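You operate a simulated robot arm through the tools that you are given. There is no shell and no other tool. Be economical: measure what you need, move in short steps, check, and stop when the job is done.

You run a simulated robot arm. Do the job below in one go: nothing can be reset, and whatever is moved stays where it is left.

TASK
Load the paper tray on the roller and wind a paper log.
Fine: lift the guide first and fold it down on the sheets before you wind.

Only the result counts: the job must be done as asked and must still hold three seconds after the hand-in. Knocking over, shifting, dropping, spilling or breaking anything else fails it. Flat cloth is picked up by pressing the open fingertips on it (5 to 10 N) and closing them slowly along it; thin cloth reads only 2 to 8 mm in the jaws.

THE ROBOT
A 6-joint arm with a two-finger parallel gripper, fixed in place. Base frame: the origin is at the foot of the arm, x ahead of it, y to its left, z up. Readings come in m, degrees, newtons and seconds.
With the tool pointing down near the work surface it reaches from about 0.18 to 0.84 m from the base axis. Its first joint turns from -166.0 to 166.0 degrees. Payload 3.91 kg.
Tool frame: the origin (TCP) lies between the finger pads and is the grasp point; the fingertips stand 0.03 m ahead of it; z points along the fingers, y is the line along which they close. Largest opening 0.11 m; finger width 0.02, thickness 0.01; the body of the gripper, 0.048 by 0.112 m, starts 0.055 m behind the TCP.
Orientation is that of the tool frame in the base frame, as a unit quaternion [x, y, z, w]. With the fingers straight down and closing along the base's y, the tool's x points along the base's -x, its y along +y and its z along -z.

THE INTERFACE
- The arm moves only by the tool jog_arm. Its argument "plan" is one flat list of numbers, 7 for each row, row after row: the shift along the tool's x, y, z in m, then the turn, a rotation vector about the tool's x, y, z in degrees, then the closure, from 0 (fully open) to 1 (shut). In form: [dx, dy, dz, rx, ry, rz, gripper, dx, dy, dz, rx, ry, rz, gripper, ...]. A call has 1 to 10 rows; each row shifts and turns the commanded pose from where the row before left it, along the tool's axes as they then stand. A row lasts 0.2 s, in which the tool goes at most 0.05 m and 8.6 degrees; a call with a longer step from one row to the next is refused whole, and so is a gripper value outside its range. Where a pose cannot be reached the arm comes as near as it can. A force on the tool above 90 N (or 10 N above the force at the start of the call, whichever is more), or a blocked arm, ends the call early, and 0.2 s more pass. Each finger travels about 0.108 m/s and halts on what it meets, pressing with about 33 N; the grip force reading is that of the motor and also rises with nothing between the fingers. The clock runs only during rows and for 0.2 s after the last one: add rows that do not move to give the fingers time. It gives the time, the measured TCP pose, the force on the tool (base axes), the opening and the grip force at its end, in the units of the frame above (readings bear some noise), and new pictures: "show" is both (left out), scene, wrist or none.
- Cameras (640 x 400 px; columns grow to the right, rows downward): "scene" is fixed at [0.3985, -0.6481, 1.381]; the picture's right is [0.53, 0.85, 0.00], its down [0.76, -0.47, -0.45] and it looks along [-0.38, 0.24, -0.89] (base axes); focal length 266 px, centre (320, 200). "wrist" rides on the gripper at [-0.036, 0, -0.057] in the tool frame; the picture's right is [0.00, -1.00, 0.00], its down [0.97, 0.00, -0.24] and it looks along [0.24, 0.00, 0.97] (tool axes); focal length 218 px, centre (320, 200). There is no depth. A picture from a camera that has moved, and an enlarged one, comes with that camera's place and axes in the base frame and with its lens.
- move_column(by): slides the trunk up (or, below 0, down) by that many m; the arm rides with it, the base frame stays. It gives what a move gives, with no picture.
- close_up(camera, box): a new picture of the part [left, top, right, bottom] of that camera's present view, enlarged. No time passes.
- finish_job(): hands the job in; it is judged then, once.

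Work in short steps. Places have to be worked out from the pictures, the camera data and where the tool is seen: move nearer, look again, correct. Check each grasp and each placing, and mend what went wrong. You have 120 turns and 150 pictures in all, those below and enlarged ones among them. Open the gripper and draw the arm clear of the work before you hand the job in, unless the task says otherwise; then end with one line.

The tools are called after ">>>" as name(argument=value, ...) on one line, values as JSON. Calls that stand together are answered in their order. jog_arm: Moves the arm, as the interface text tells. Its arguments: {"type":"object","properties":{"plan":{"type":"array","items":{"type":"number"}},"show":{"type":"string","enum":["both","scene","wrist","none"]}},"required":["plan"]} The other tools are called the same way: move_column (by) slides the trunk up or down; close_up (camera, box) takes an enlarged picture of a part of a camera's view; finish_job () hands the job in.

At the start:

```text
clock: 0.0
tcp_pos: [0.1878, -0.3809, 1.0565]
ee_rot: [0.0, 1.0, 0.0, 0.0]
wrist_force: [-0.3, 0.5, -0.6]
grip_width: 0.1099
grip_force: 0.0
trunk travel left (down, up): [-0.35, 0.19]
```

scene: 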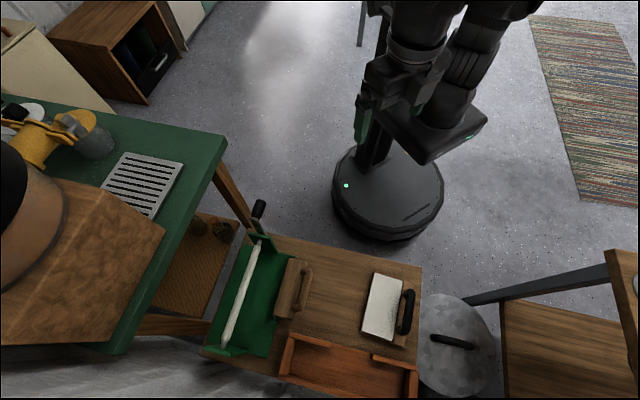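
wrist: 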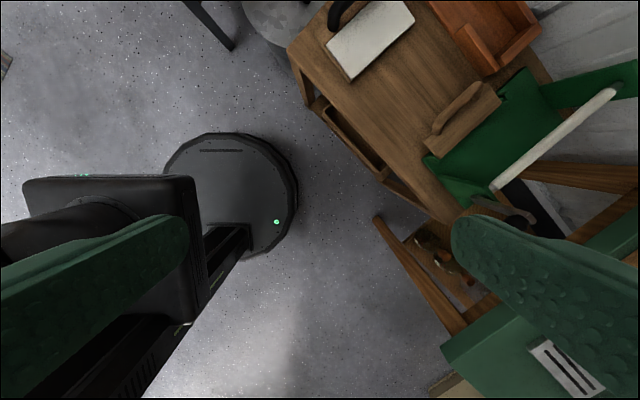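

The bench shows a green roller device, a wooden guide with a handle, a white paper tray with a dark handle and an orange tray. I enlarge these parts first.

>>> close_up(camera="scene", box=[190, 190, 510, 400])

>>> close_up(camera="wrist", box=[280, 0, 640, 225])

```text
1.90 times, centred on (350, 295) of scene
camera zoom: at [0.3985, -0.6481, 1.381], right [0.53, 0.85, 0.0], down [0.76, -0.47, -0.45], along [-0.38, 0.24, -0.89], focal length 506 px, centre (263, 19)
```

zoom: 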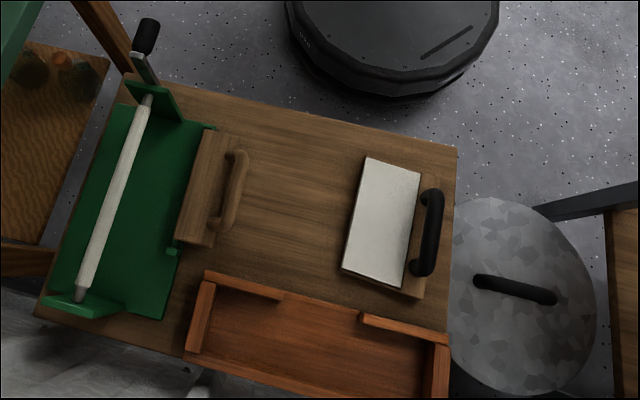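

```text
1.78 times, centred on (460, 112) of wrist
camera zoom: at [0.2234, -0.3803, 1.1126], right [0.0, -1.0, 0.0], down [-0.97, 0.0, 0.24], along [-0.24, 0.0, -0.97], focal length 388 px, centre (71, 356)
```

zoom: 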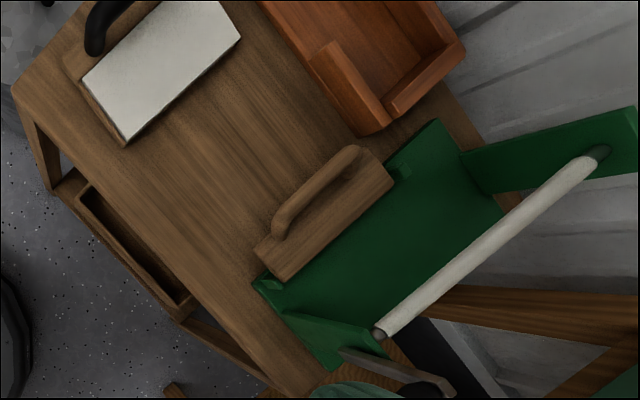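

Triangulated, the bench top is at z≈0.625. The roller runs from about (0.156,-0.663,0.76) to (0.31,-0.83,0.74), and the bench is yawed about 45°. I'll move over it and turn the tool to line up with the bench for a closer look.

>>> jog_arm(plan=[-0.008, -0.047, 0.012, 0, 0, 0, 0, -0.008, -0.047, 0.012, 0, 0, 0, 0, -0.008, -0.047, 0.012, 0, 0, 0, 0, -0.008, -0.047, 0.012, 0, 0, 0, 0, 0, 0, 0, 0, 0, 7.5, 0, 0, 0, 0, 0, 0, 7.5, 0, 0, 0, 0, 0, 0, 7.5, 0, 0, 0, 0, 0, 0, 7.5, 0, 0, 0, 0, 0, 0, 7.5, 0, 0, 0, 0, 0, 0, 7.5, 0])

```text
clock: 2.2
tcp_pos: [0.2204, -0.5699, 1.0069]
ee_rot: [0.384, 0.923, 0.001, 0.0]
wrist_force: [-0.2, 0.5, 0.6]
grip_width: 0.1101
grip_force: 0.1
trunk travel left (down, up): [-0.35, 0.19]
camera wrist: at [0.2446, -0.5943, 1.0643], right [-0.71, -0.71, 0.0], down [-0.68, 0.69, 0.24], along [-0.17, 0.17, -0.97], focal length 218 px, centre (320, 200)
```

scene: 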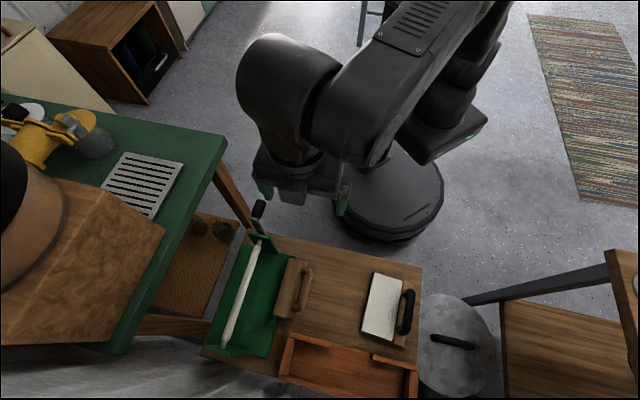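
wrist: 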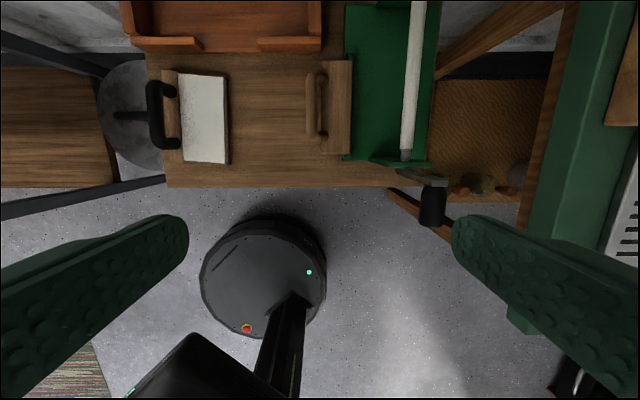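

Aligned with the bench. I enlarge this wrist view.

>>> close_up(camera="wrist", box=[270, 0, 470, 240])

>>> close_up(camera="scene", box=[200, 190, 350, 370])

>>> close_up(camera="wrist", box=[90, 0, 290, 200])

```text
1.67 times, centred on (370, 120) of wrist
camera zoom: at [0.2446, -0.5943, 1.0643], right [-0.71, -0.71, 0.0], down [-0.68, 0.69, 0.24], along [-0.17, 0.17, -0.97], focal length 364 px, centre (237, 333)
```

zoom: 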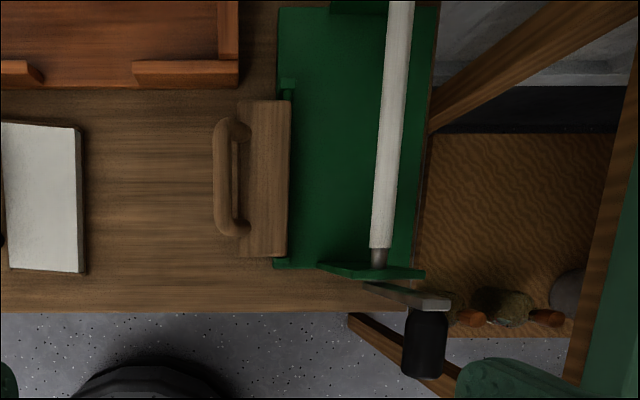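

```text
2.22 times, centred on (275, 280) of scene
camera zoom: at [0.3985, -0.6481, 1.381], right [0.53, 0.85, 0.0], down [0.76, -0.47, -0.45], along [-0.38, 0.24, -0.89], focal length 590 px, centre (420, 22)
```

zoom: 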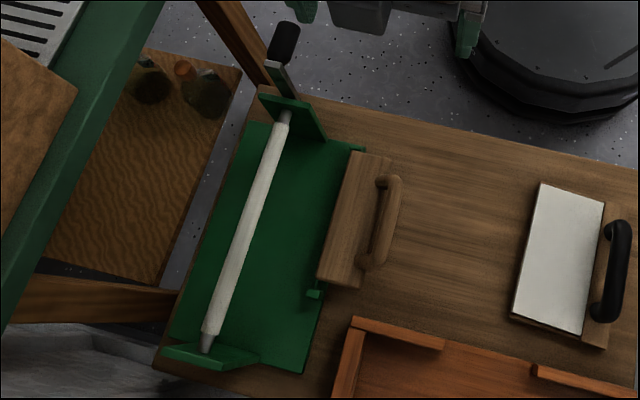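

```text
2.00 times, centred on (190, 100) of wrist
camera zoom: at [0.2446, -0.5943, 1.0643], right [-0.71, -0.71, 0.0], down [-0.68, 0.69, 0.24], along [-0.17, 0.17, -0.97], focal length 436 px, centre (580, 400)
```

zoom: 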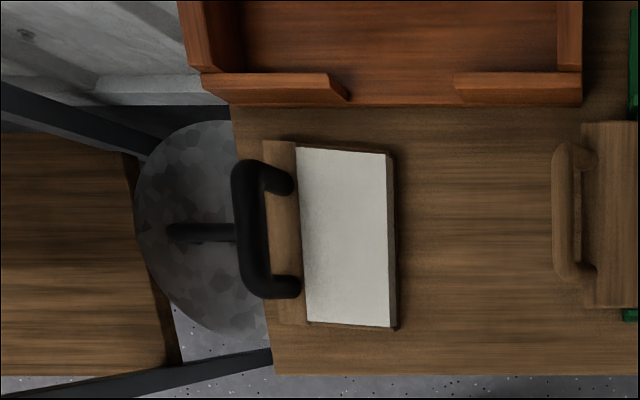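

Heights from two steep views are ambiguous for the guide, so I need a side view. I'll move to the tray side of the bench and tilt to look at the guide from there.

>>> jog_arm(plan=[-0.013, 0.034, 0.028, 0, 0, 0, 0, -0.013, 0.034, 0.028, 0, 0, 0, 0, -0.013, 0.034, 0.028, 0, 0, 0, 0, -0.013, 0.034, 0.028, 0, 0, 0, 0, -0.013, 0.034, 0.028, 0, 0, 0, 0, 0, 0, 0, 8.5, 0, 0, 0, 0, 0, 0, 8.5, 0, 0, 0, 0, 0, 0, 8.5, 0, 0, 0, 0, 0, 0, 8.5, 0, 0, 0, 0, 0, 0, 8.5, 0, 0, 0])

```text
clock: 4.4
tcp_pos: [0.3859, -0.4939, 0.867]
ee_rot: [0.357, 0.861, -0.335, -0.138]
wrist_force: [-0.8, -1.0, 0.1]
grip_width: 0.1101
grip_force: 0.1
trunk travel left (down, up): [-0.35, 0.19]
camera wrist: at [0.4384, -0.492, 0.9085], right [-0.52, -0.52, 0.68], down [-0.57, 0.8, 0.18], along [-0.63, -0.29, -0.71], focal length 218 px, centre (320, 200)
```

scene: 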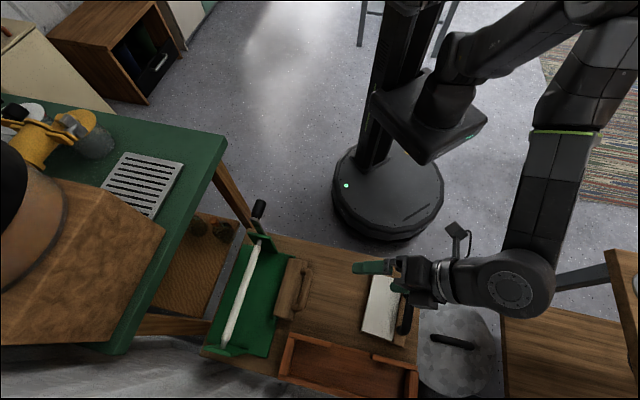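
wrist: 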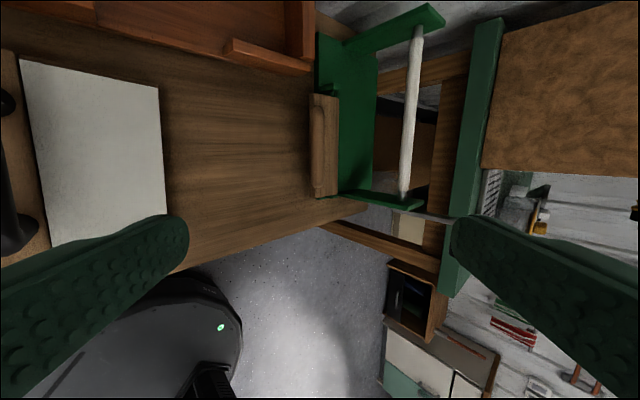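

>>> close_up(camera="wrist", box=[280, 0, 480, 230])

```text
1.74 times, centred on (380, 115) of wrist
camera zoom: at [0.4384, -0.492, 0.9085], right [-0.52, -0.52, 0.68], down [-0.57, 0.8, 0.18], along [-0.63, -0.29, -0.71], focal length 380 px, centre (216, 348)
```

zoom: 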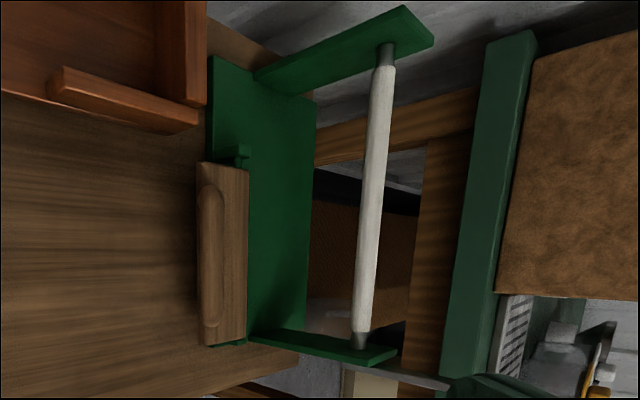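

Plate looks nearly flat at z≈0.66, with the handle outboard at about (0.295,-0.627,0.695). I want a profile view along the hinge line, so I'll untilt and go to the robot side of the bench.

>>> jog_arm(plan=[0.0466, 0, 0, -8.5, 0, 0, 0, 0.0466, 0, 0, -8.5, 0, 0, 0, 0.0466, 0, 0, -8.5, 0, 0, 0, 0.0466, 0, 0, -8.5, 0, 0, 0, 0.0466, 0, 0, -8.5, 0, 0, 0, 0, -0.038, -0.02, 0, 0, 0, 0, 0, -0.038, -0.02, 0, 0, 0, 0, 0, -0.038, -0.02, 0, 0, 0, 0, 0, -0.038, -0.02, 0, 0, 0, 0, 0, -0.038, -0.02, 0, 0, 0, 0], show="none")

>>> jog_arm(plan=[0, 0, 0, 0, -8.5, 0, 0, 0, 0, 0, 0, -8.5, 0, 0, 0, 0, 0, 0, -8.5, 0, 0, 0, 0, 0, 0, -8.5, 0, 0, 0, 0, 0, 0, -8.5, 0, 0, 0, 0, 0, 0, -8.5, 0, 0, 0, 0, 0, 0, -8.5, 0, 0])

```text
clock: 6.6
tcp_pos: [0.0888, -0.4655, 0.97]
ee_rot: [0.382, 0.924, 0.0, 0.0]
wrist_force: [-0.4, 0.4, 0.3]
grip_width: 0.1096
grip_force: 0.1
trunk travel left (down, up): [-0.35, 0.19]
```

```text
clock: 8.2
tcp_pos: [0.0874, -0.464, 0.9681]
ee_rot: [0.332, 0.802, -0.191, 0.459]
wrist_force: [-0.3, -0.3, -0.6]
grip_width: 0.1101
grip_force: 0.1
trunk travel left (down, up): [-0.35, 0.19]
camera wrist: at [0.0644, -0.4418, 1.028], right [-0.71, -0.71, 0.0], down [-0.49, 0.49, -0.72], along [0.51, -0.51, -0.7], focal length 218 px, centre (320, 200)
```

scene: 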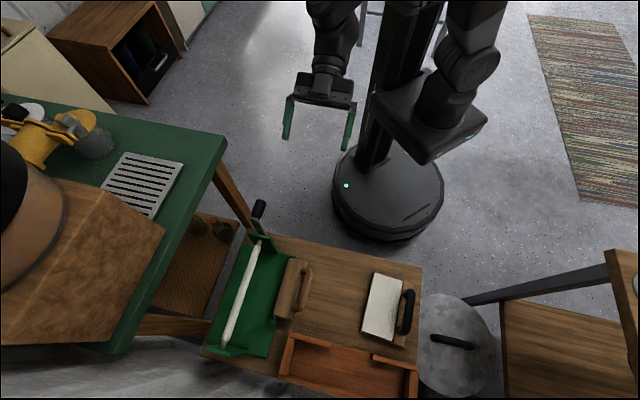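
wrist: 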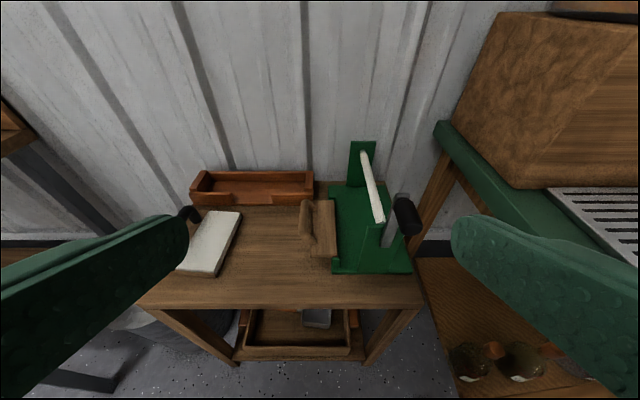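

Good angle; lowering the trunk gives a flatter profile.

>>> move_column(by=-0.16)

>>> close_up(camera="wrist", box=[160, 60, 480, 260])

```text
clock: 10.0
tcp_pos: [0.0867, -0.4642, 0.8076]
ee_rot: [0.332, 0.802, -0.19, 0.459]
wrist_force: [0.3, -0.6, -0.8]
grip_width: 0.11
grip_force: 0.1
trunk travel left (down, up): [-0.19, 0.35]
```

```text
2.00 times, centred on (320, 160) of wrist
camera zoom: at [0.0646, -0.4418, 0.8678], right [-0.71, -0.71, 0.0], down [-0.49, 0.49, -0.71], along [0.51, -0.51, -0.7], focal length 436 px, centre (320, 280)
```

zoom: 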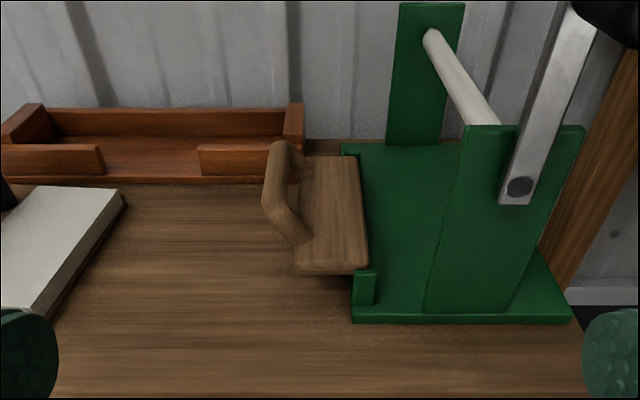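

The profile shows the plate lying almost flat. It is hinged at the base's edge (e1≈-0.30, z≈0.66), reaches toward the tray side, and has its handle at the free edge. I check the hinge and the tray closer.

>>> close_up(camera="wrist", box=[280, 110, 380, 230])

>>> close_up(camera="wrist", box=[90, 100, 250, 260])

>>> close_up(camera="wrist", box=[350, 20, 550, 220])

```text
3.33 times, centred on (330, 170) of wrist
camera zoom: at [0.0646, -0.4418, 0.8678], right [-0.71, -0.71, 0.0], down [-0.49, 0.49, -0.71], along [0.51, -0.51, -0.7], focal length 728 px, centre (287, 300)
```

zoom: 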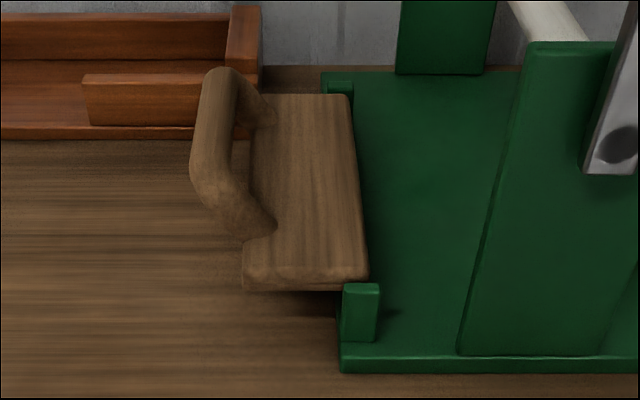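

```text
2.50 times, centred on (170, 180) of wrist
camera zoom: at [0.0646, -0.4418, 0.8678], right [-0.71, -0.71, 0.0], down [-0.49, 0.49, -0.71], along [0.51, -0.51, -0.7], focal length 546 px, centre (695, 250)
```

zoom: 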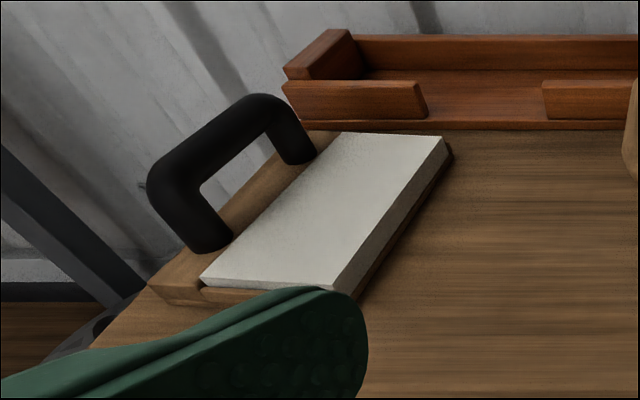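

```text
2.00 times, centred on (450, 120) of wrist
camera zoom: at [0.0646, -0.4418, 0.8678], right [-0.71, -0.71, 0.0], down [-0.49, 0.49, -0.71], along [0.51, -0.51, -0.7], focal length 436 px, centre (60, 360)
```

zoom: 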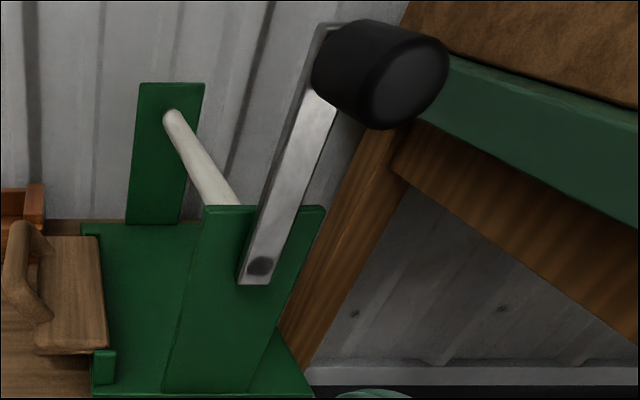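

Clear now: I'll grip the guide's bar, with the tool tilted so the roller stays clear, and swing it up about the hinge. First I level the tool, move above the handle and tilt 40°.

>>> jog_arm(plan=[0, 0, 0, 0, 8.5, 0, 0, 0, 0, 0, 0, 8.5, 0, 0, 0, 0, 0, 0, 8.5, 0, 0, 0, 0, 0, 0, 8.5, 0, 0, 0, 0, 0, 0, 8.5, 0, 0, 0, 0, 0, 0, 8.5, 0, 0, 0, 0, 0, 0, 8.5, 0, 0, -0.044, 0.016, -0.008, 0, 0, 0, 0, -0.044, 0.016, -0.008, 0, 0, 0, 0, -0.044, 0.016, -0.008, 0, 0, 0, 0], show="none")

>>> jog_arm(plan=[-0.044, 0.016, -0.008, 0, 0, 0, 0, -0.044, 0.016, -0.008, 0, 0, 0, 0, -0.042, 0.017, -0.008, 0, 0, 0, 0, 0, 0, 0, 8, 0, 0, 0, 0, 0, 0, 8, 0, 0, 0, 0, 0, 0, 8, 0, 0, 0, 0, 0, 0, 8, 0, 0, 0, 0, 0, 0, 8, 0, 0, 0])

```text
clock: 12.2
tcp_pos: [0.2092, -0.5274, 0.8314]
ee_rot: [0.383, 0.924, 0.0, 0.001]
wrist_force: [-0.4, 0.4, 0.8]
grip_width: 0.1103
grip_force: 0.1
trunk travel left (down, up): [-0.19, 0.35]
```

```text
clock: 14.0
tcp_pos: [0.3406, -0.5812, 0.8557]
ee_rot: [0.359, 0.868, -0.316, -0.132]
wrist_force: [0.7, -0.2, -0.7]
grip_width: 0.1098
grip_force: 0.0
trunk travel left (down, up): [-0.19, 0.35]
camera wrist: at [0.391, -0.5805, 0.8984], right [-0.54, -0.54, 0.64], down [-0.58, 0.8, 0.18], along [-0.61, -0.27, -0.74], focal length 218 px, centre (320, 200)
```

scene: 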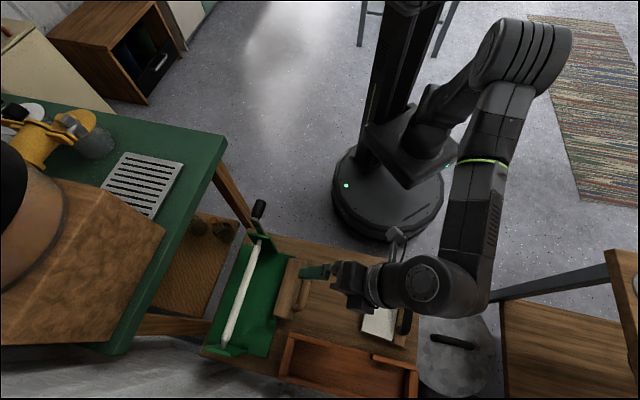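
wrist: 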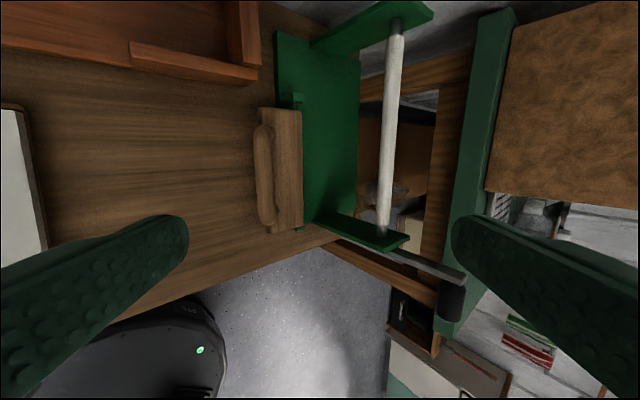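

The bar estimate is consistent at about (0.298,-0.631,0.688). I narrow the jaws to 6 cm, line up and go most of the way in.

>>> jog_arm(plan=[-0.002, 0.03, 0.0, 0, 0, 0, 0.455, -0.003, 0.029, 0.02, 0, 0, 0, 0.455, 0, 0, 0.04, 0, 0, 0, 0.455, 0, 0, 0.04, 0, 0, 0, 0.455, 0, 0, 0, 0, 0, 0, 0.455])

```text
clock: 15.2
tcp_pos: [0.3301, -0.6014, 0.7421]
ee_rot: [0.36, 0.868, -0.316, -0.13]
wrist_force: [0.4, -0.1, -0.1]
grip_width: 0.0599
grip_force: 0.1
trunk travel left (down, up): [-0.19, 0.35]
camera wrist: at [0.3818, -0.6002, 0.7857], right [-0.54, -0.54, 0.64], down [-0.58, 0.8, 0.18], along [-0.61, -0.27, -0.74], focal length 218 px, centre (320, 200)
```

scene: 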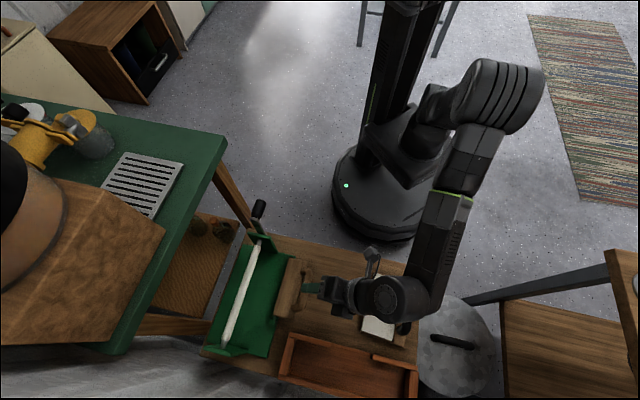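
wrist: 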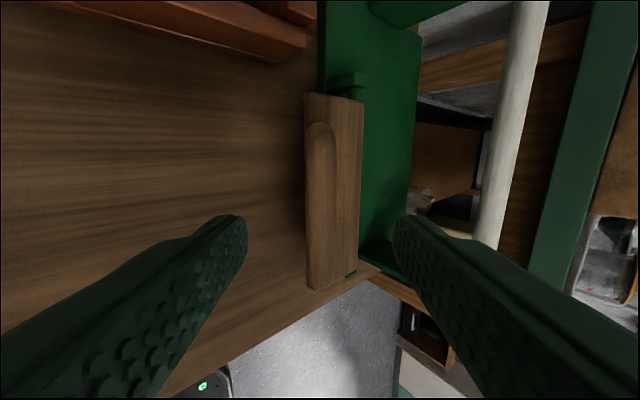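

Bar is centred between the fingers. I advance 5.5 cm and close slowly.

>>> jog_arm(plan=[0, 0, 0.02, 0, 0, 0, 0.455, 0, 0, 0.02, 0, 0, 0, 0.455, 0, 0, 0.015, 0, 0, 0, 0.455, 0, 0, 0, 0, 0, 0, 0.6, 0, 0, 0, 0, 0, 0, 0.7, 0, 0, 0, 0, 0, 0, 0.78, 0, 0, 0, 0, 0, 0, 0.84, 0, 0, 0, 0, 0, 0, 0.88])

```text
clock: 17.0
tcp_pos: [0.3049, -0.6239, 0.7014]
ee_rot: [0.361, 0.868, -0.316, -0.131]
wrist_force: [-4.1, -6.6, 4.2]
grip_width: 0.0171
grip_force: 45.5
trunk travel left (down, up): [-0.19, 0.35]
camera wrist: at [0.3559, -0.6229, 0.745], right [-0.54, -0.54, 0.64], down [-0.58, 0.8, 0.18], along [-0.61, -0.27, -0.74], focal length 218 px, centre (320, 200)
```

scene: 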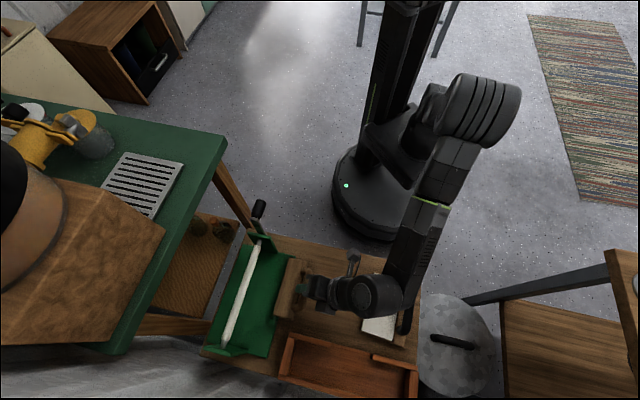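
wrist: 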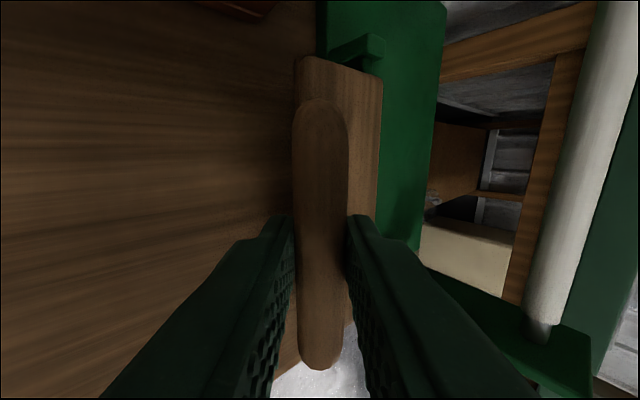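

Gripped (bar 17 mm). I start the lift along the arc about the hinge with three small steps and watch the force.

>>> jog_arm(plan=[0, -0.0087, -0.0035, 0, 0, 0, 0.88, 0, -0.0089, -0.0023, 0, 0, 0, 0.88, 0, -0.0092, -0.0011, 0, 0, 0, 0.88])

```text
clock: 17.8
tcp_pos: [0.2957, -0.634, 0.7238]
ee_rot: [0.359, 0.869, -0.315, -0.132]
wrist_force: [0.3, 8.0, -3.1]
grip_width: 0.0176
grip_force: 44.6
trunk travel left (down, up): [-0.19, 0.35]
camera wrist: at [0.3458, -0.6331, 0.7669], right [-0.54, -0.54, 0.64], down [-0.58, 0.8, 0.19], along [-0.61, -0.27, -0.74], focal length 218 px, centre (320, 200)
```

scene: 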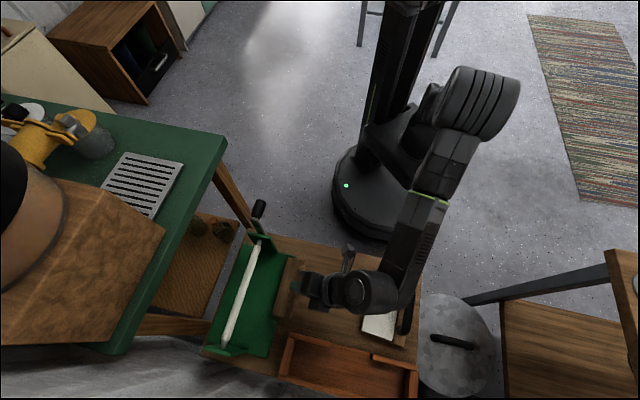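
wrist: 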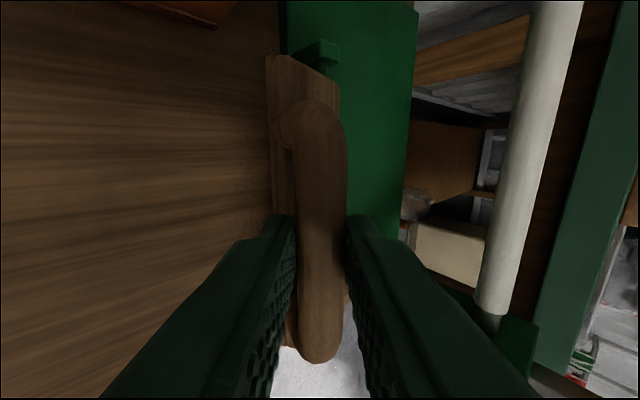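

It's pivoting with low force, so the hinge estimate is good. I continue the arc.

>>> jog_arm(plan=[0, -0.0093, -0.0001, 0, 0, 0, 0.88, 0, -0.0092, 0.0011, 0, 0, 0, 0.88, 0, -0.009, 0.0022, 0, 0, 0, 0.88, 0, -0.0087, 0.0032, 0, 0, 0, 0.88, 0, -0.0082, 0.0043, 0, 0, 0, 0.88])

```text
clock: 19.0
tcp_pos: [0.2672, -0.6626, 0.7411]
ee_rot: [0.359, 0.868, -0.316, -0.131]
wrist_force: [2.0, 2.3, -2.5]
grip_width: 0.0177
grip_force: 45.5
trunk travel left (down, up): [-0.19, 0.35]
camera wrist: at [0.3177, -0.6614, 0.7855], right [-0.54, -0.54, 0.64], down [-0.58, 0.8, 0.18], along [-0.61, -0.27, -0.74], focal length 218 px, centre (320, 200)
```

scene: 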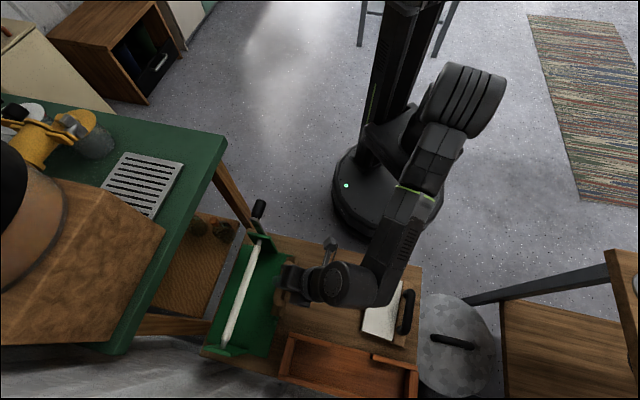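
wrist: 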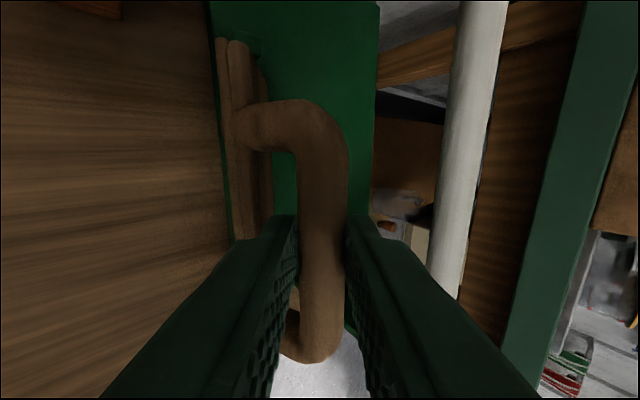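

>>> jog_arm(plan=[0, -0.0076, 0.0052, 0, 0, 0, 0.88, 0, -0.0068, 0.0061, 0, 0, 0, 0.88, 0, -0.0061, 0.007, 0, 0, 0, 0.88, 0, -0.0053, 0.0075, 0, 0, 0, 0.88])

```text
clock: 20.0
tcp_pos: [0.2451, -0.6849, 0.7392]
ee_rot: [0.358, 0.869, -0.316, -0.131]
wrist_force: [22.6, 43.5, -1.7]
grip_width: 0.0174
grip_force: 44.7
trunk travel left (down, up): [-0.19, 0.35]
camera wrist: at [0.2963, -0.6829, 0.7828], right [-0.54, -0.54, 0.64], down [-0.58, 0.79, 0.19], along [-0.61, -0.27, -0.74], focal length 218 px, centre (320, 200)
```

scene: 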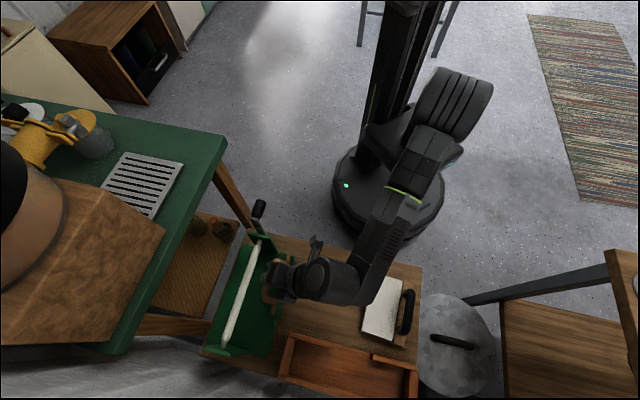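
wrist: 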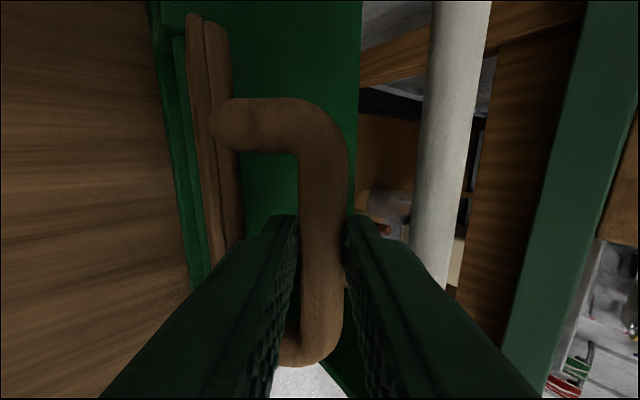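

Force rose to about 49 N pushing back along e1, so I've hit either the hinge stop or something else. I look closely before continuing.

>>> close_up(camera="wrist", box=[140, 0, 500, 400])

>>> close_up(camera="scene", box=[200, 210, 340, 380])

```text
1.00 times, centred on (320, 200) of wrist
camera zoom: at [0.2963, -0.6829, 0.7828], right [-0.54, -0.54, 0.64], down [-0.58, 0.79, 0.19], along [-0.61, -0.27, -0.74], focal length 218 px, centre (320, 200)
```

zoom: 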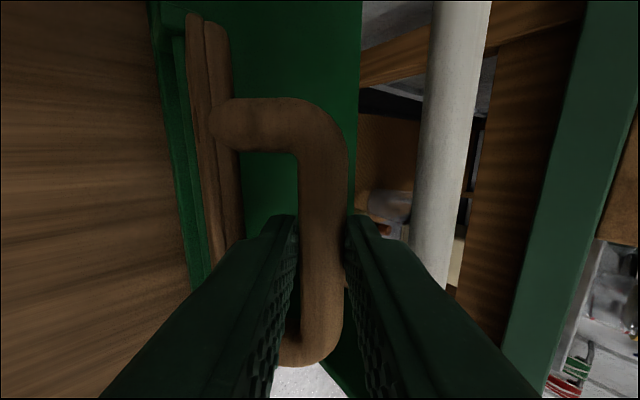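

```text
2.35 times, centred on (270, 295) of scene
camera zoom: at [0.3985, -0.6481, 1.381], right [0.53, 0.85, 0.0], down [0.76, -0.47, -0.45], along [-0.38, 0.24, -0.89], focal length 625 px, centre (438, -24)
```

zoom: 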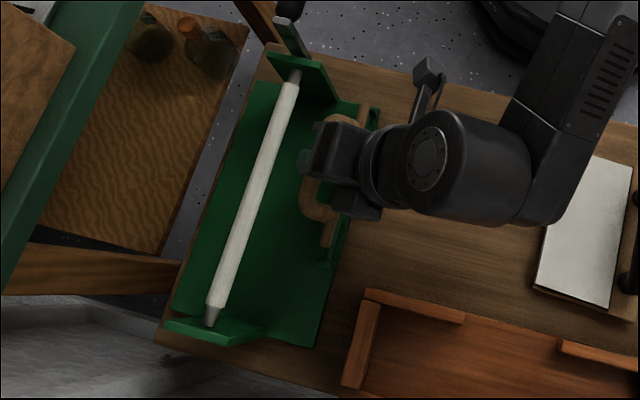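

Fingers are clear of the roller, and the guide seems at its upright stop. I back off 5 mm, then loosen the jaws slightly to see whether it stays up.

>>> jog_arm(plan=[0, 0.0025, -0.003, 0, 0, 0, 0.88, 0, 0.002, -0.002, 0, 0, 0, 0.82, 0, 0, 0, 0, 0, 0, 0.76, 0, 0, 0, 0, 0, 0, 0.74, 0, 0, 0, 0, 0, 0, 0.74], show="wrist")

```text
clock: 21.2
tcp_pos: [0.2444, -0.6837, 0.74]
ee_rot: [0.359, 0.869, -0.316, -0.13]
wrist_force: [-0.9, -0.7, -0.3]
grip_width: 0.0287
grip_force: 0.0
trunk travel left (down, up): [-0.19, 0.35]
camera wrist: at [0.2957, -0.6829, 0.7839], right [-0.54, -0.54, 0.64], down [-0.58, 0.8, 0.18], along [-0.61, -0.27, -0.74], focal length 218 px, centre (320, 200)
```

wrist: 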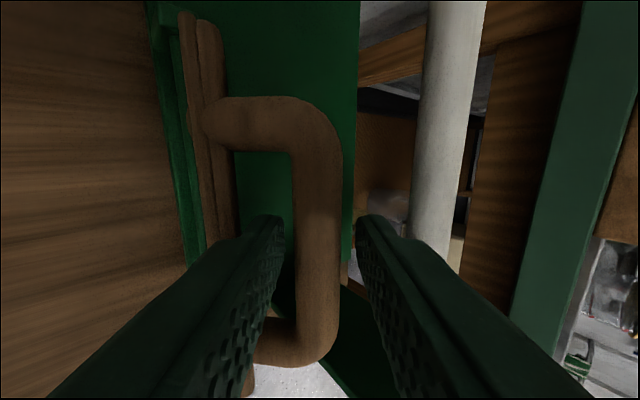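

It stays up free with zero force. I retreat straight back along the tool axis and check.

>>> jog_arm(plan=[0, 0, 0, 0, 0, 0, 0.74, 0, 0, -0.015, 0, 0, 0, 0.74, 0, 0, -0.02, 0, 0, 0, 0.74, 0, 0, -0.04, 0, 0, 0, 0.74, 0, 0, -0.04, 0, 0, 0, 0.74, 0, 0, -0.03, 0, 0, 0, 0.5])

```text
clock: 22.6
tcp_pos: [0.3113, -0.6157, 0.8532]
ee_rot: [0.36, 0.868, -0.316, -0.131]
wrist_force: [-0.7, -0.4, 0.4]
grip_width: 0.0548
grip_force: 0.1
trunk travel left (down, up): [-0.19, 0.35]
camera wrist: at [0.3628, -0.6158, 0.896], right [-0.54, -0.54, 0.64], down [-0.58, 0.8, 0.18], along [-0.61, -0.27, -0.74], focal length 218 px, centre (320, 200)
```

scene: 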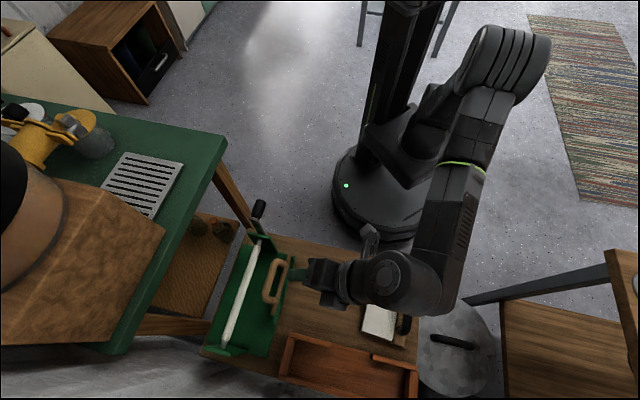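
wrist: 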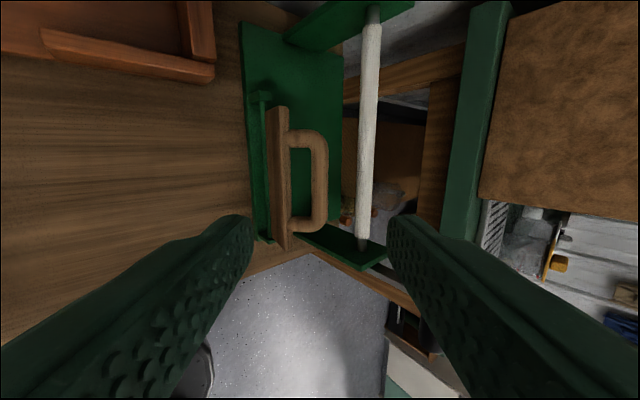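

The guide stands upright. I look closely at the base edge it uncovered.

>>> close_up(camera="wrist", box=[190, 20, 430, 280])

>>> close_up(camera="scene", box=[200, 220, 320, 370])

```text
1.54 times, centred on (310, 150) of wrist
camera zoom: at [0.3628, -0.6158, 0.896], right [-0.54, -0.54, 0.64], down [-0.58, 0.8, 0.18], along [-0.61, -0.27, -0.74], focal length 336 px, centre (335, 277)
```

zoom: 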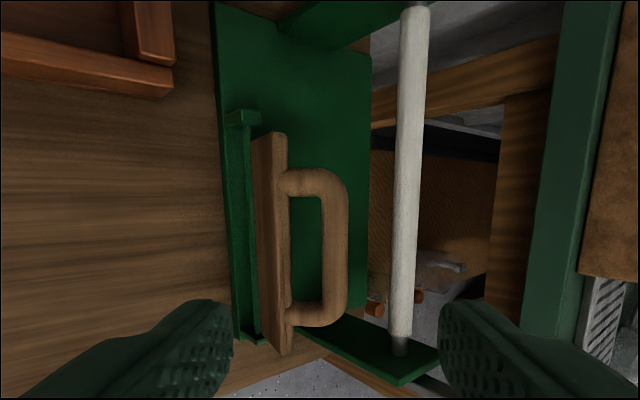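

```text
2.67 times, centred on (260, 295) of scene
camera zoom: at [0.3985, -0.6481, 1.381], right [0.53, 0.85, 0.0], down [0.76, -0.47, -0.45], along [-0.38, 0.24, -0.89], focal length 708 px, centre (480, -53)
```

zoom: 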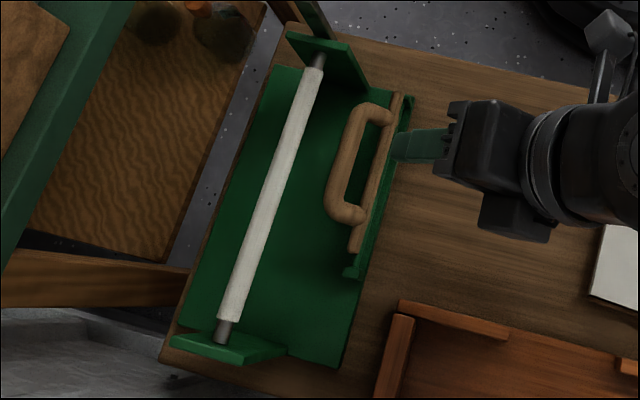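

A green rail with end posts runs under the guide. I want its height from a low view on the tray side.

>>> jog_arm(plan=[0, 0.045, -0.006, 0, 0, 0, 0, 0, 0.045, -0.006, 0, 0, 0, 0, 0, 0.043, -0.005, 0, 0, 0, 0, 0, 0, 0, 8.5, 0, 0, 0, 0, 0, 0, 8.5, 0, 0, 0, 0, 0, 0, 8.5, 0, 0, 0])

```text
clock: 24.0
tcp_pos: [0.3918, -0.5383, 0.7803]
ee_rot: [0.322, 0.776, -0.5, -0.208]
wrist_force: [0.2, -0.3, 0.5]
grip_width: 0.1101
grip_force: 0.1
trunk travel left (down, up): [-0.19, 0.35]
camera wrist: at [0.4525, -0.5265, 0.8037], right [-0.29, -0.29, 0.91], down [-0.53, 0.84, 0.1], along [-0.79, -0.46, -0.4], focal length 218 px, centre (320, 200)
```

scene: 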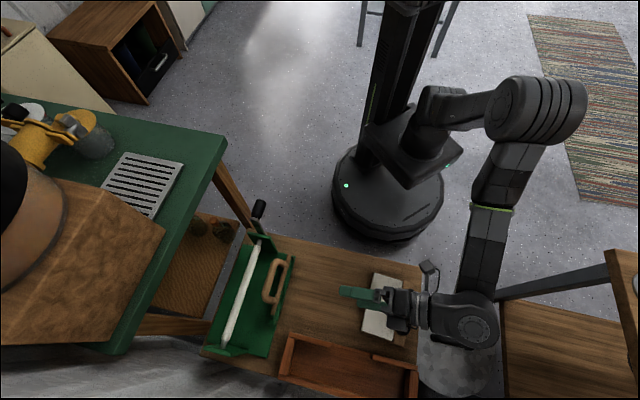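
wrist: 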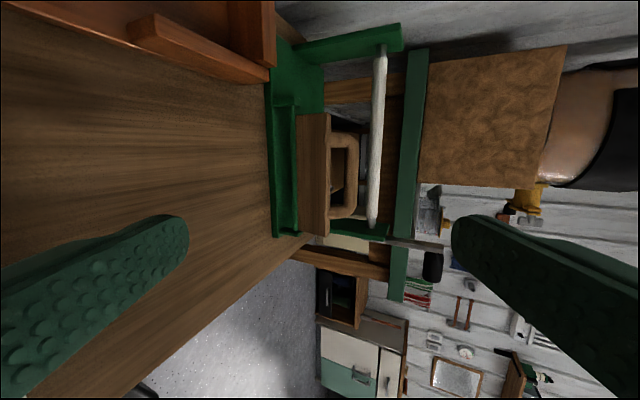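

>>> close_up(camera="wrist", box=[250, 70, 400, 260])

```text
2.11 times, centred on (325, 165) of wrist
camera zoom: at [0.4525, -0.5265, 0.8037], right [-0.29, -0.29, 0.91], down [-0.53, 0.84, 0.1], along [-0.79, -0.46, -0.4], focal length 460 px, centre (310, 274)
```

zoom: 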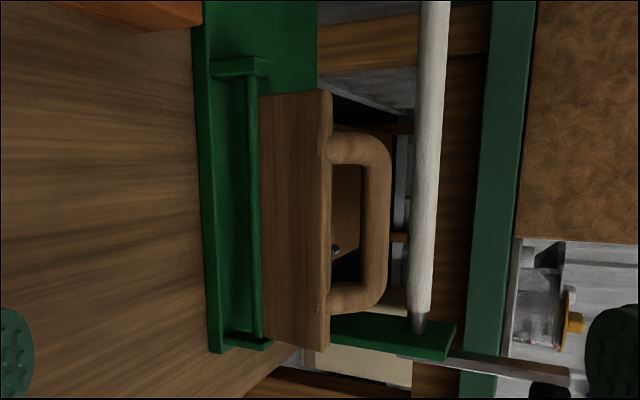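

The base edge is at p1≈-0.288 along the bench's long axis. The posts carry a hinge rod, and the plate folds out over the bench beside the base, so the tray belongs there, pushed against the base edge under the guide. Now I level the tool and go above the tray handle, estimated at (0.477,-0.432,0.678) and yawed about 3°.

>>> jog_arm(plan=[0, 0, 0, -8.125, 0, 0, 0, 0, 0, 0, -8.125, 0, 0, 0, 0, 0, 0, -8.125, 0, 0, 0, 0, 0, 0, -8.125, 0, 0, 0, 0, 0, 0, -8.125, 0, 0, 0, 0, 0, 0, -8.125, 0, 0, 0, 0, 0, 0, -8.125, 0, 0, 0, 0, 0, 0, -8.125, 0, 0, 0], show="none")

>>> jog_arm(plan=[0.004, 0.035, -0.01, 0, 0, 0, 0, 0.004, 0.035, -0.01, 0, 0, 0, 0, 0.004, 0.035, 0, 0, 0, 2.9, 0, 0.0035, 0.03, 0, 0, 0, 0, 0])

```text
clock: 25.8
tcp_pos: [0.3907, -0.5381, 0.7792]
ee_rot: [0.383, 0.924, -0.004, -0.002]
wrist_force: [0.1, 0.3, 0.2]
grip_width: 0.1098
grip_force: 0.1
trunk travel left (down, up): [-0.19, 0.35]
```

```text
clock: 26.8
tcp_pos: [0.4731, -0.4333, 0.7998]
ee_rot: [0.406, 0.914, -0.005, -0.002]
wrist_force: [0.1, -0.8, -0.2]
grip_width: 0.1101
grip_force: 0.1
trunk travel left (down, up): [-0.19, 0.35]
camera wrist: at [0.4984, -0.4588, 0.8561], right [-0.74, -0.67, 0.01], down [-0.65, 0.72, 0.24], along [-0.17, 0.17, -0.97], focal length 218 px, centre (320, 200)
```

scene: 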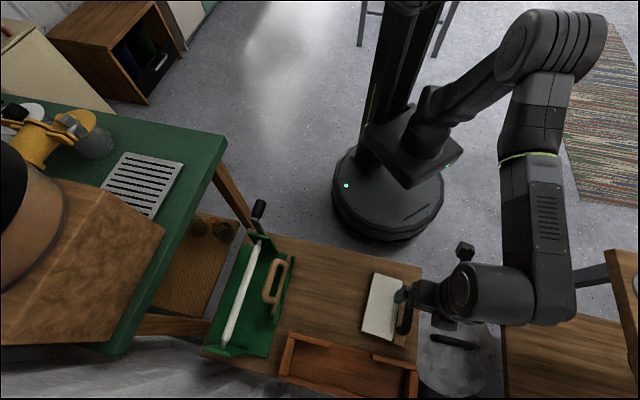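
wrist: 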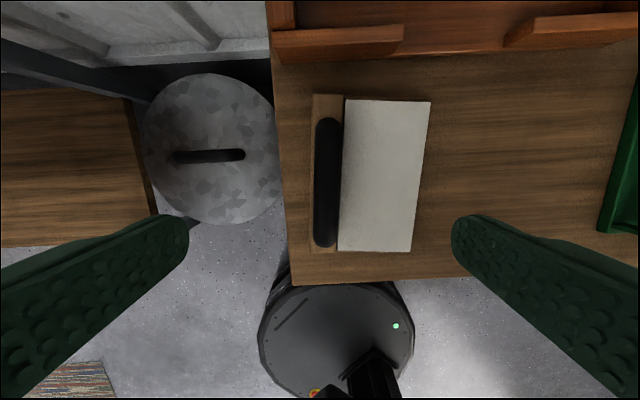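

The tray handle stands upright, centred on its wooden strip, about 6 mm off my aim, and the tray is about 1.4° further yawed. I correct, narrow the jaws and descend to it.

>>> jog_arm(plan=[-0.006, -0.006, 0, 0, 0, 1.4, 0.455, 0, 0, 0.04, 0, 0, 0, 0.455, 0, 0, 0.035, 0, 0, 0, 0.455, 0, 0, 0.0, 0, 0, 0, 0.455])

```text
clock: 27.8
tcp_pos: [0.4749, -0.4423, 0.723]
ee_rot: [0.417, 0.909, -0.003, -0.002]
wrist_force: [0.7, -0.1, 0.5]
grip_width: 0.06
grip_force: 0.0
trunk travel left (down, up): [-0.19, 0.35]
camera wrist: at [0.498, -0.4677, 0.7805], right [-0.76, -0.65, 0.01], down [-0.63, 0.74, 0.24], along [-0.16, 0.18, -0.97], focal length 218 px, centre (320, 200)
```

scene: 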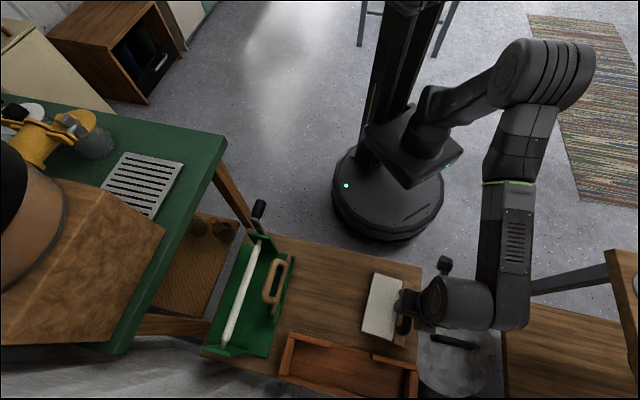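
wrist: 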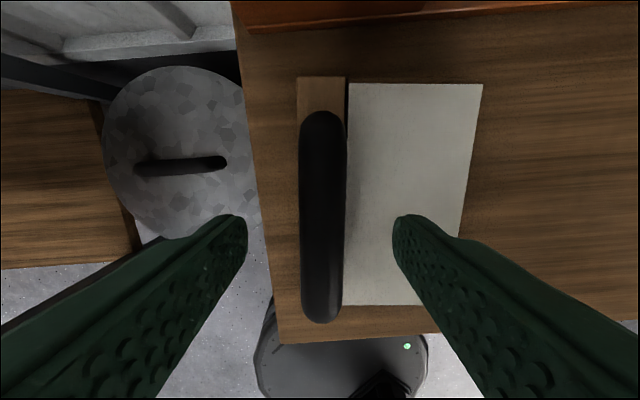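

Centred. I descend 36 mm and close on the bar.

>>> jog_arm(plan=[0, 0, 0.02, 0, 0, 0, 0.455, 0, 0, 0.016, 0, 0, 0, 0.455, 0, 0, 0, 0, 0, 0, 0.6, 0, 0, 0, 0, 0, 0, 0.7, 0, 0, 0, 0, 0, 0, 0.78, 0, 0, 0, 0, 0, 0, 0.85, 0, 0, 0, 0, 0, 0, 0.88])

```text
clock: 29.4
tcp_pos: [0.4755, -0.4417, 0.6862]
ee_rot: [0.417, 0.909, -0.004, 0.0]
wrist_force: [-0.6, -0.2, -0.1]
grip_width: 0.0213
grip_force: 33.1
trunk travel left (down, up): [-0.19, 0.35]
camera wrist: at [0.4984, -0.4677, 0.7437], right [-0.76, -0.65, 0.01], down [-0.63, 0.74, 0.24], along [-0.16, 0.18, -0.97], focal length 218 px, centre (320, 200)
```

scene: 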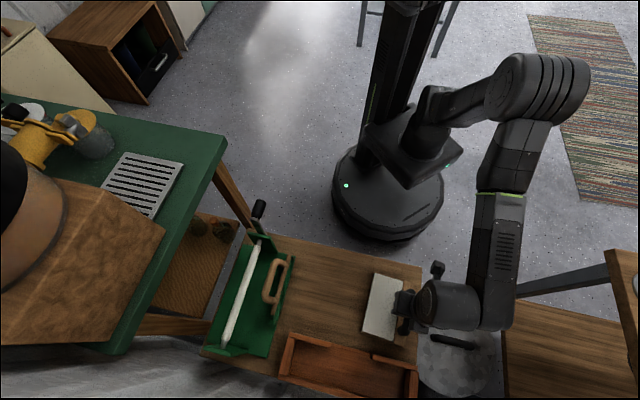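
wrist: 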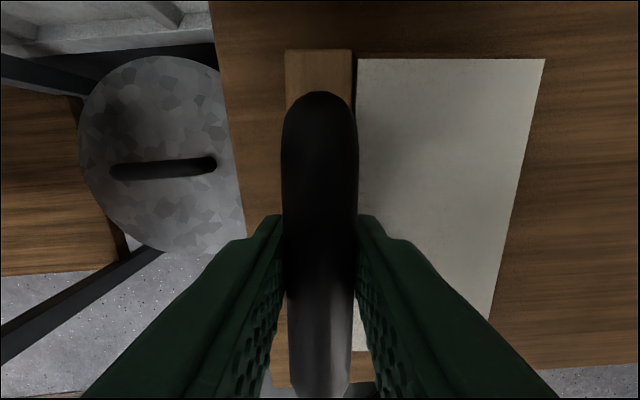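

Tray bar is held (21 mm). I'll square the tray to the base (−4.3°) and slide it gently along the bench toward the base, stopping short to look.

>>> jog_arm(plan=[0, 0, -0.001, 0, 0, -4.3, 0.9, -0.0015, -0.02, 0, 0, 0, 0, 0.9, -0.0015, -0.022, 0, 0, 0, 0, 0.9, -0.0015, -0.022, 0, 0, 0, 0, 0.9, -0.0015, -0.022, 0, 0, 0, 0, 0.9, -0.0015, -0.022, 0, 0, 0, 0, 0.9, -0.001, -0.022, 0, 0, 0, 0, 0.9, -0.001, -0.022, 0, 0, 0, 0, 0.9])

```text
clock: 31.2
tcp_pos: [0.3737, -0.5574, 0.687]
ee_rot: [0.383, 0.924, -0.005, -0.002]
wrist_force: [-1.1, 0.1, 4.4]
grip_width: 0.0215
grip_force: 32.9
trunk travel left (down, up): [-0.19, 0.35]
camera wrist: at [0.3988, -0.5824, 0.7436], right [-0.71, -0.71, 0.01], down [-0.68, 0.69, 0.24], along [-0.18, 0.16, -0.97], focal length 218 px, centre (320, 200)
```

scene: 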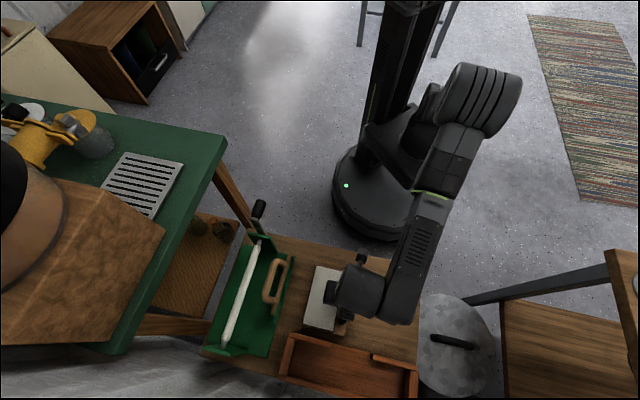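
wrist: 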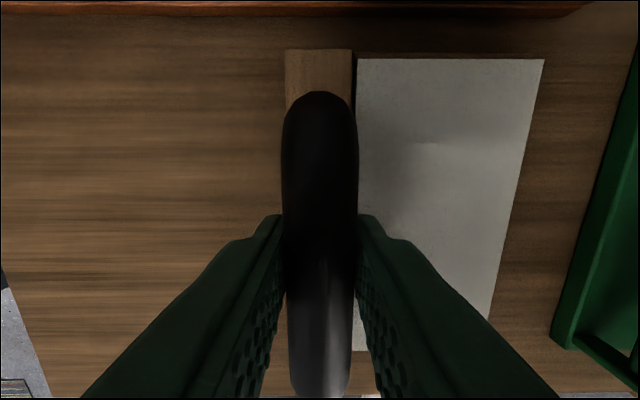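

Gap to the base is about 6 cm. I slide 5 cm more and check.

>>> jog_arm(plan=[0, -0.018, 0, 0, 0, 0, 0.9, 0, -0.018, 0, 0, 0, 0, 0.9, 0, -0.014, 0, 0, 0, 0, 0.9, 0, 0, 0, 0, 0, 0, 0.9])

```text
clock: 32.2
tcp_pos: [0.3379, -0.5922, 0.6874]
ee_rot: [0.383, 0.924, -0.004, -0.002]
wrist_force: [-1.2, 0.0, -0.1]
grip_width: 0.0212
grip_force: 33.0
trunk travel left (down, up): [-0.19, 0.35]
camera wrist: at [0.363, -0.6163, 0.7437], right [-0.71, -0.71, 0.01], down [-0.68, 0.69, 0.24], along [-0.18, 0.16, -0.97], focal length 218 px, centre (320, 200)
```

scene: 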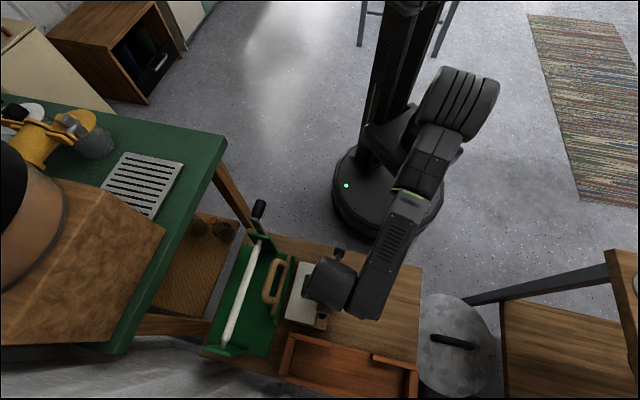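
wrist: 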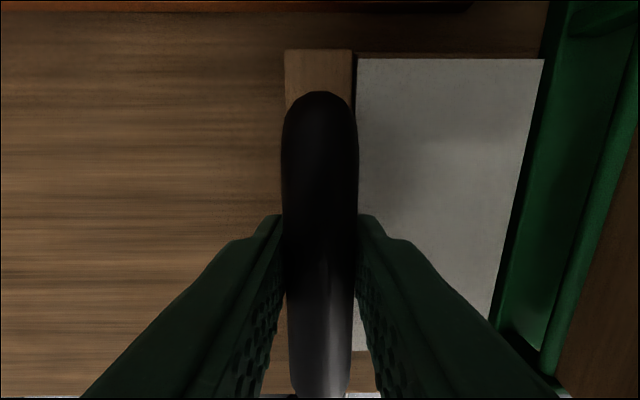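

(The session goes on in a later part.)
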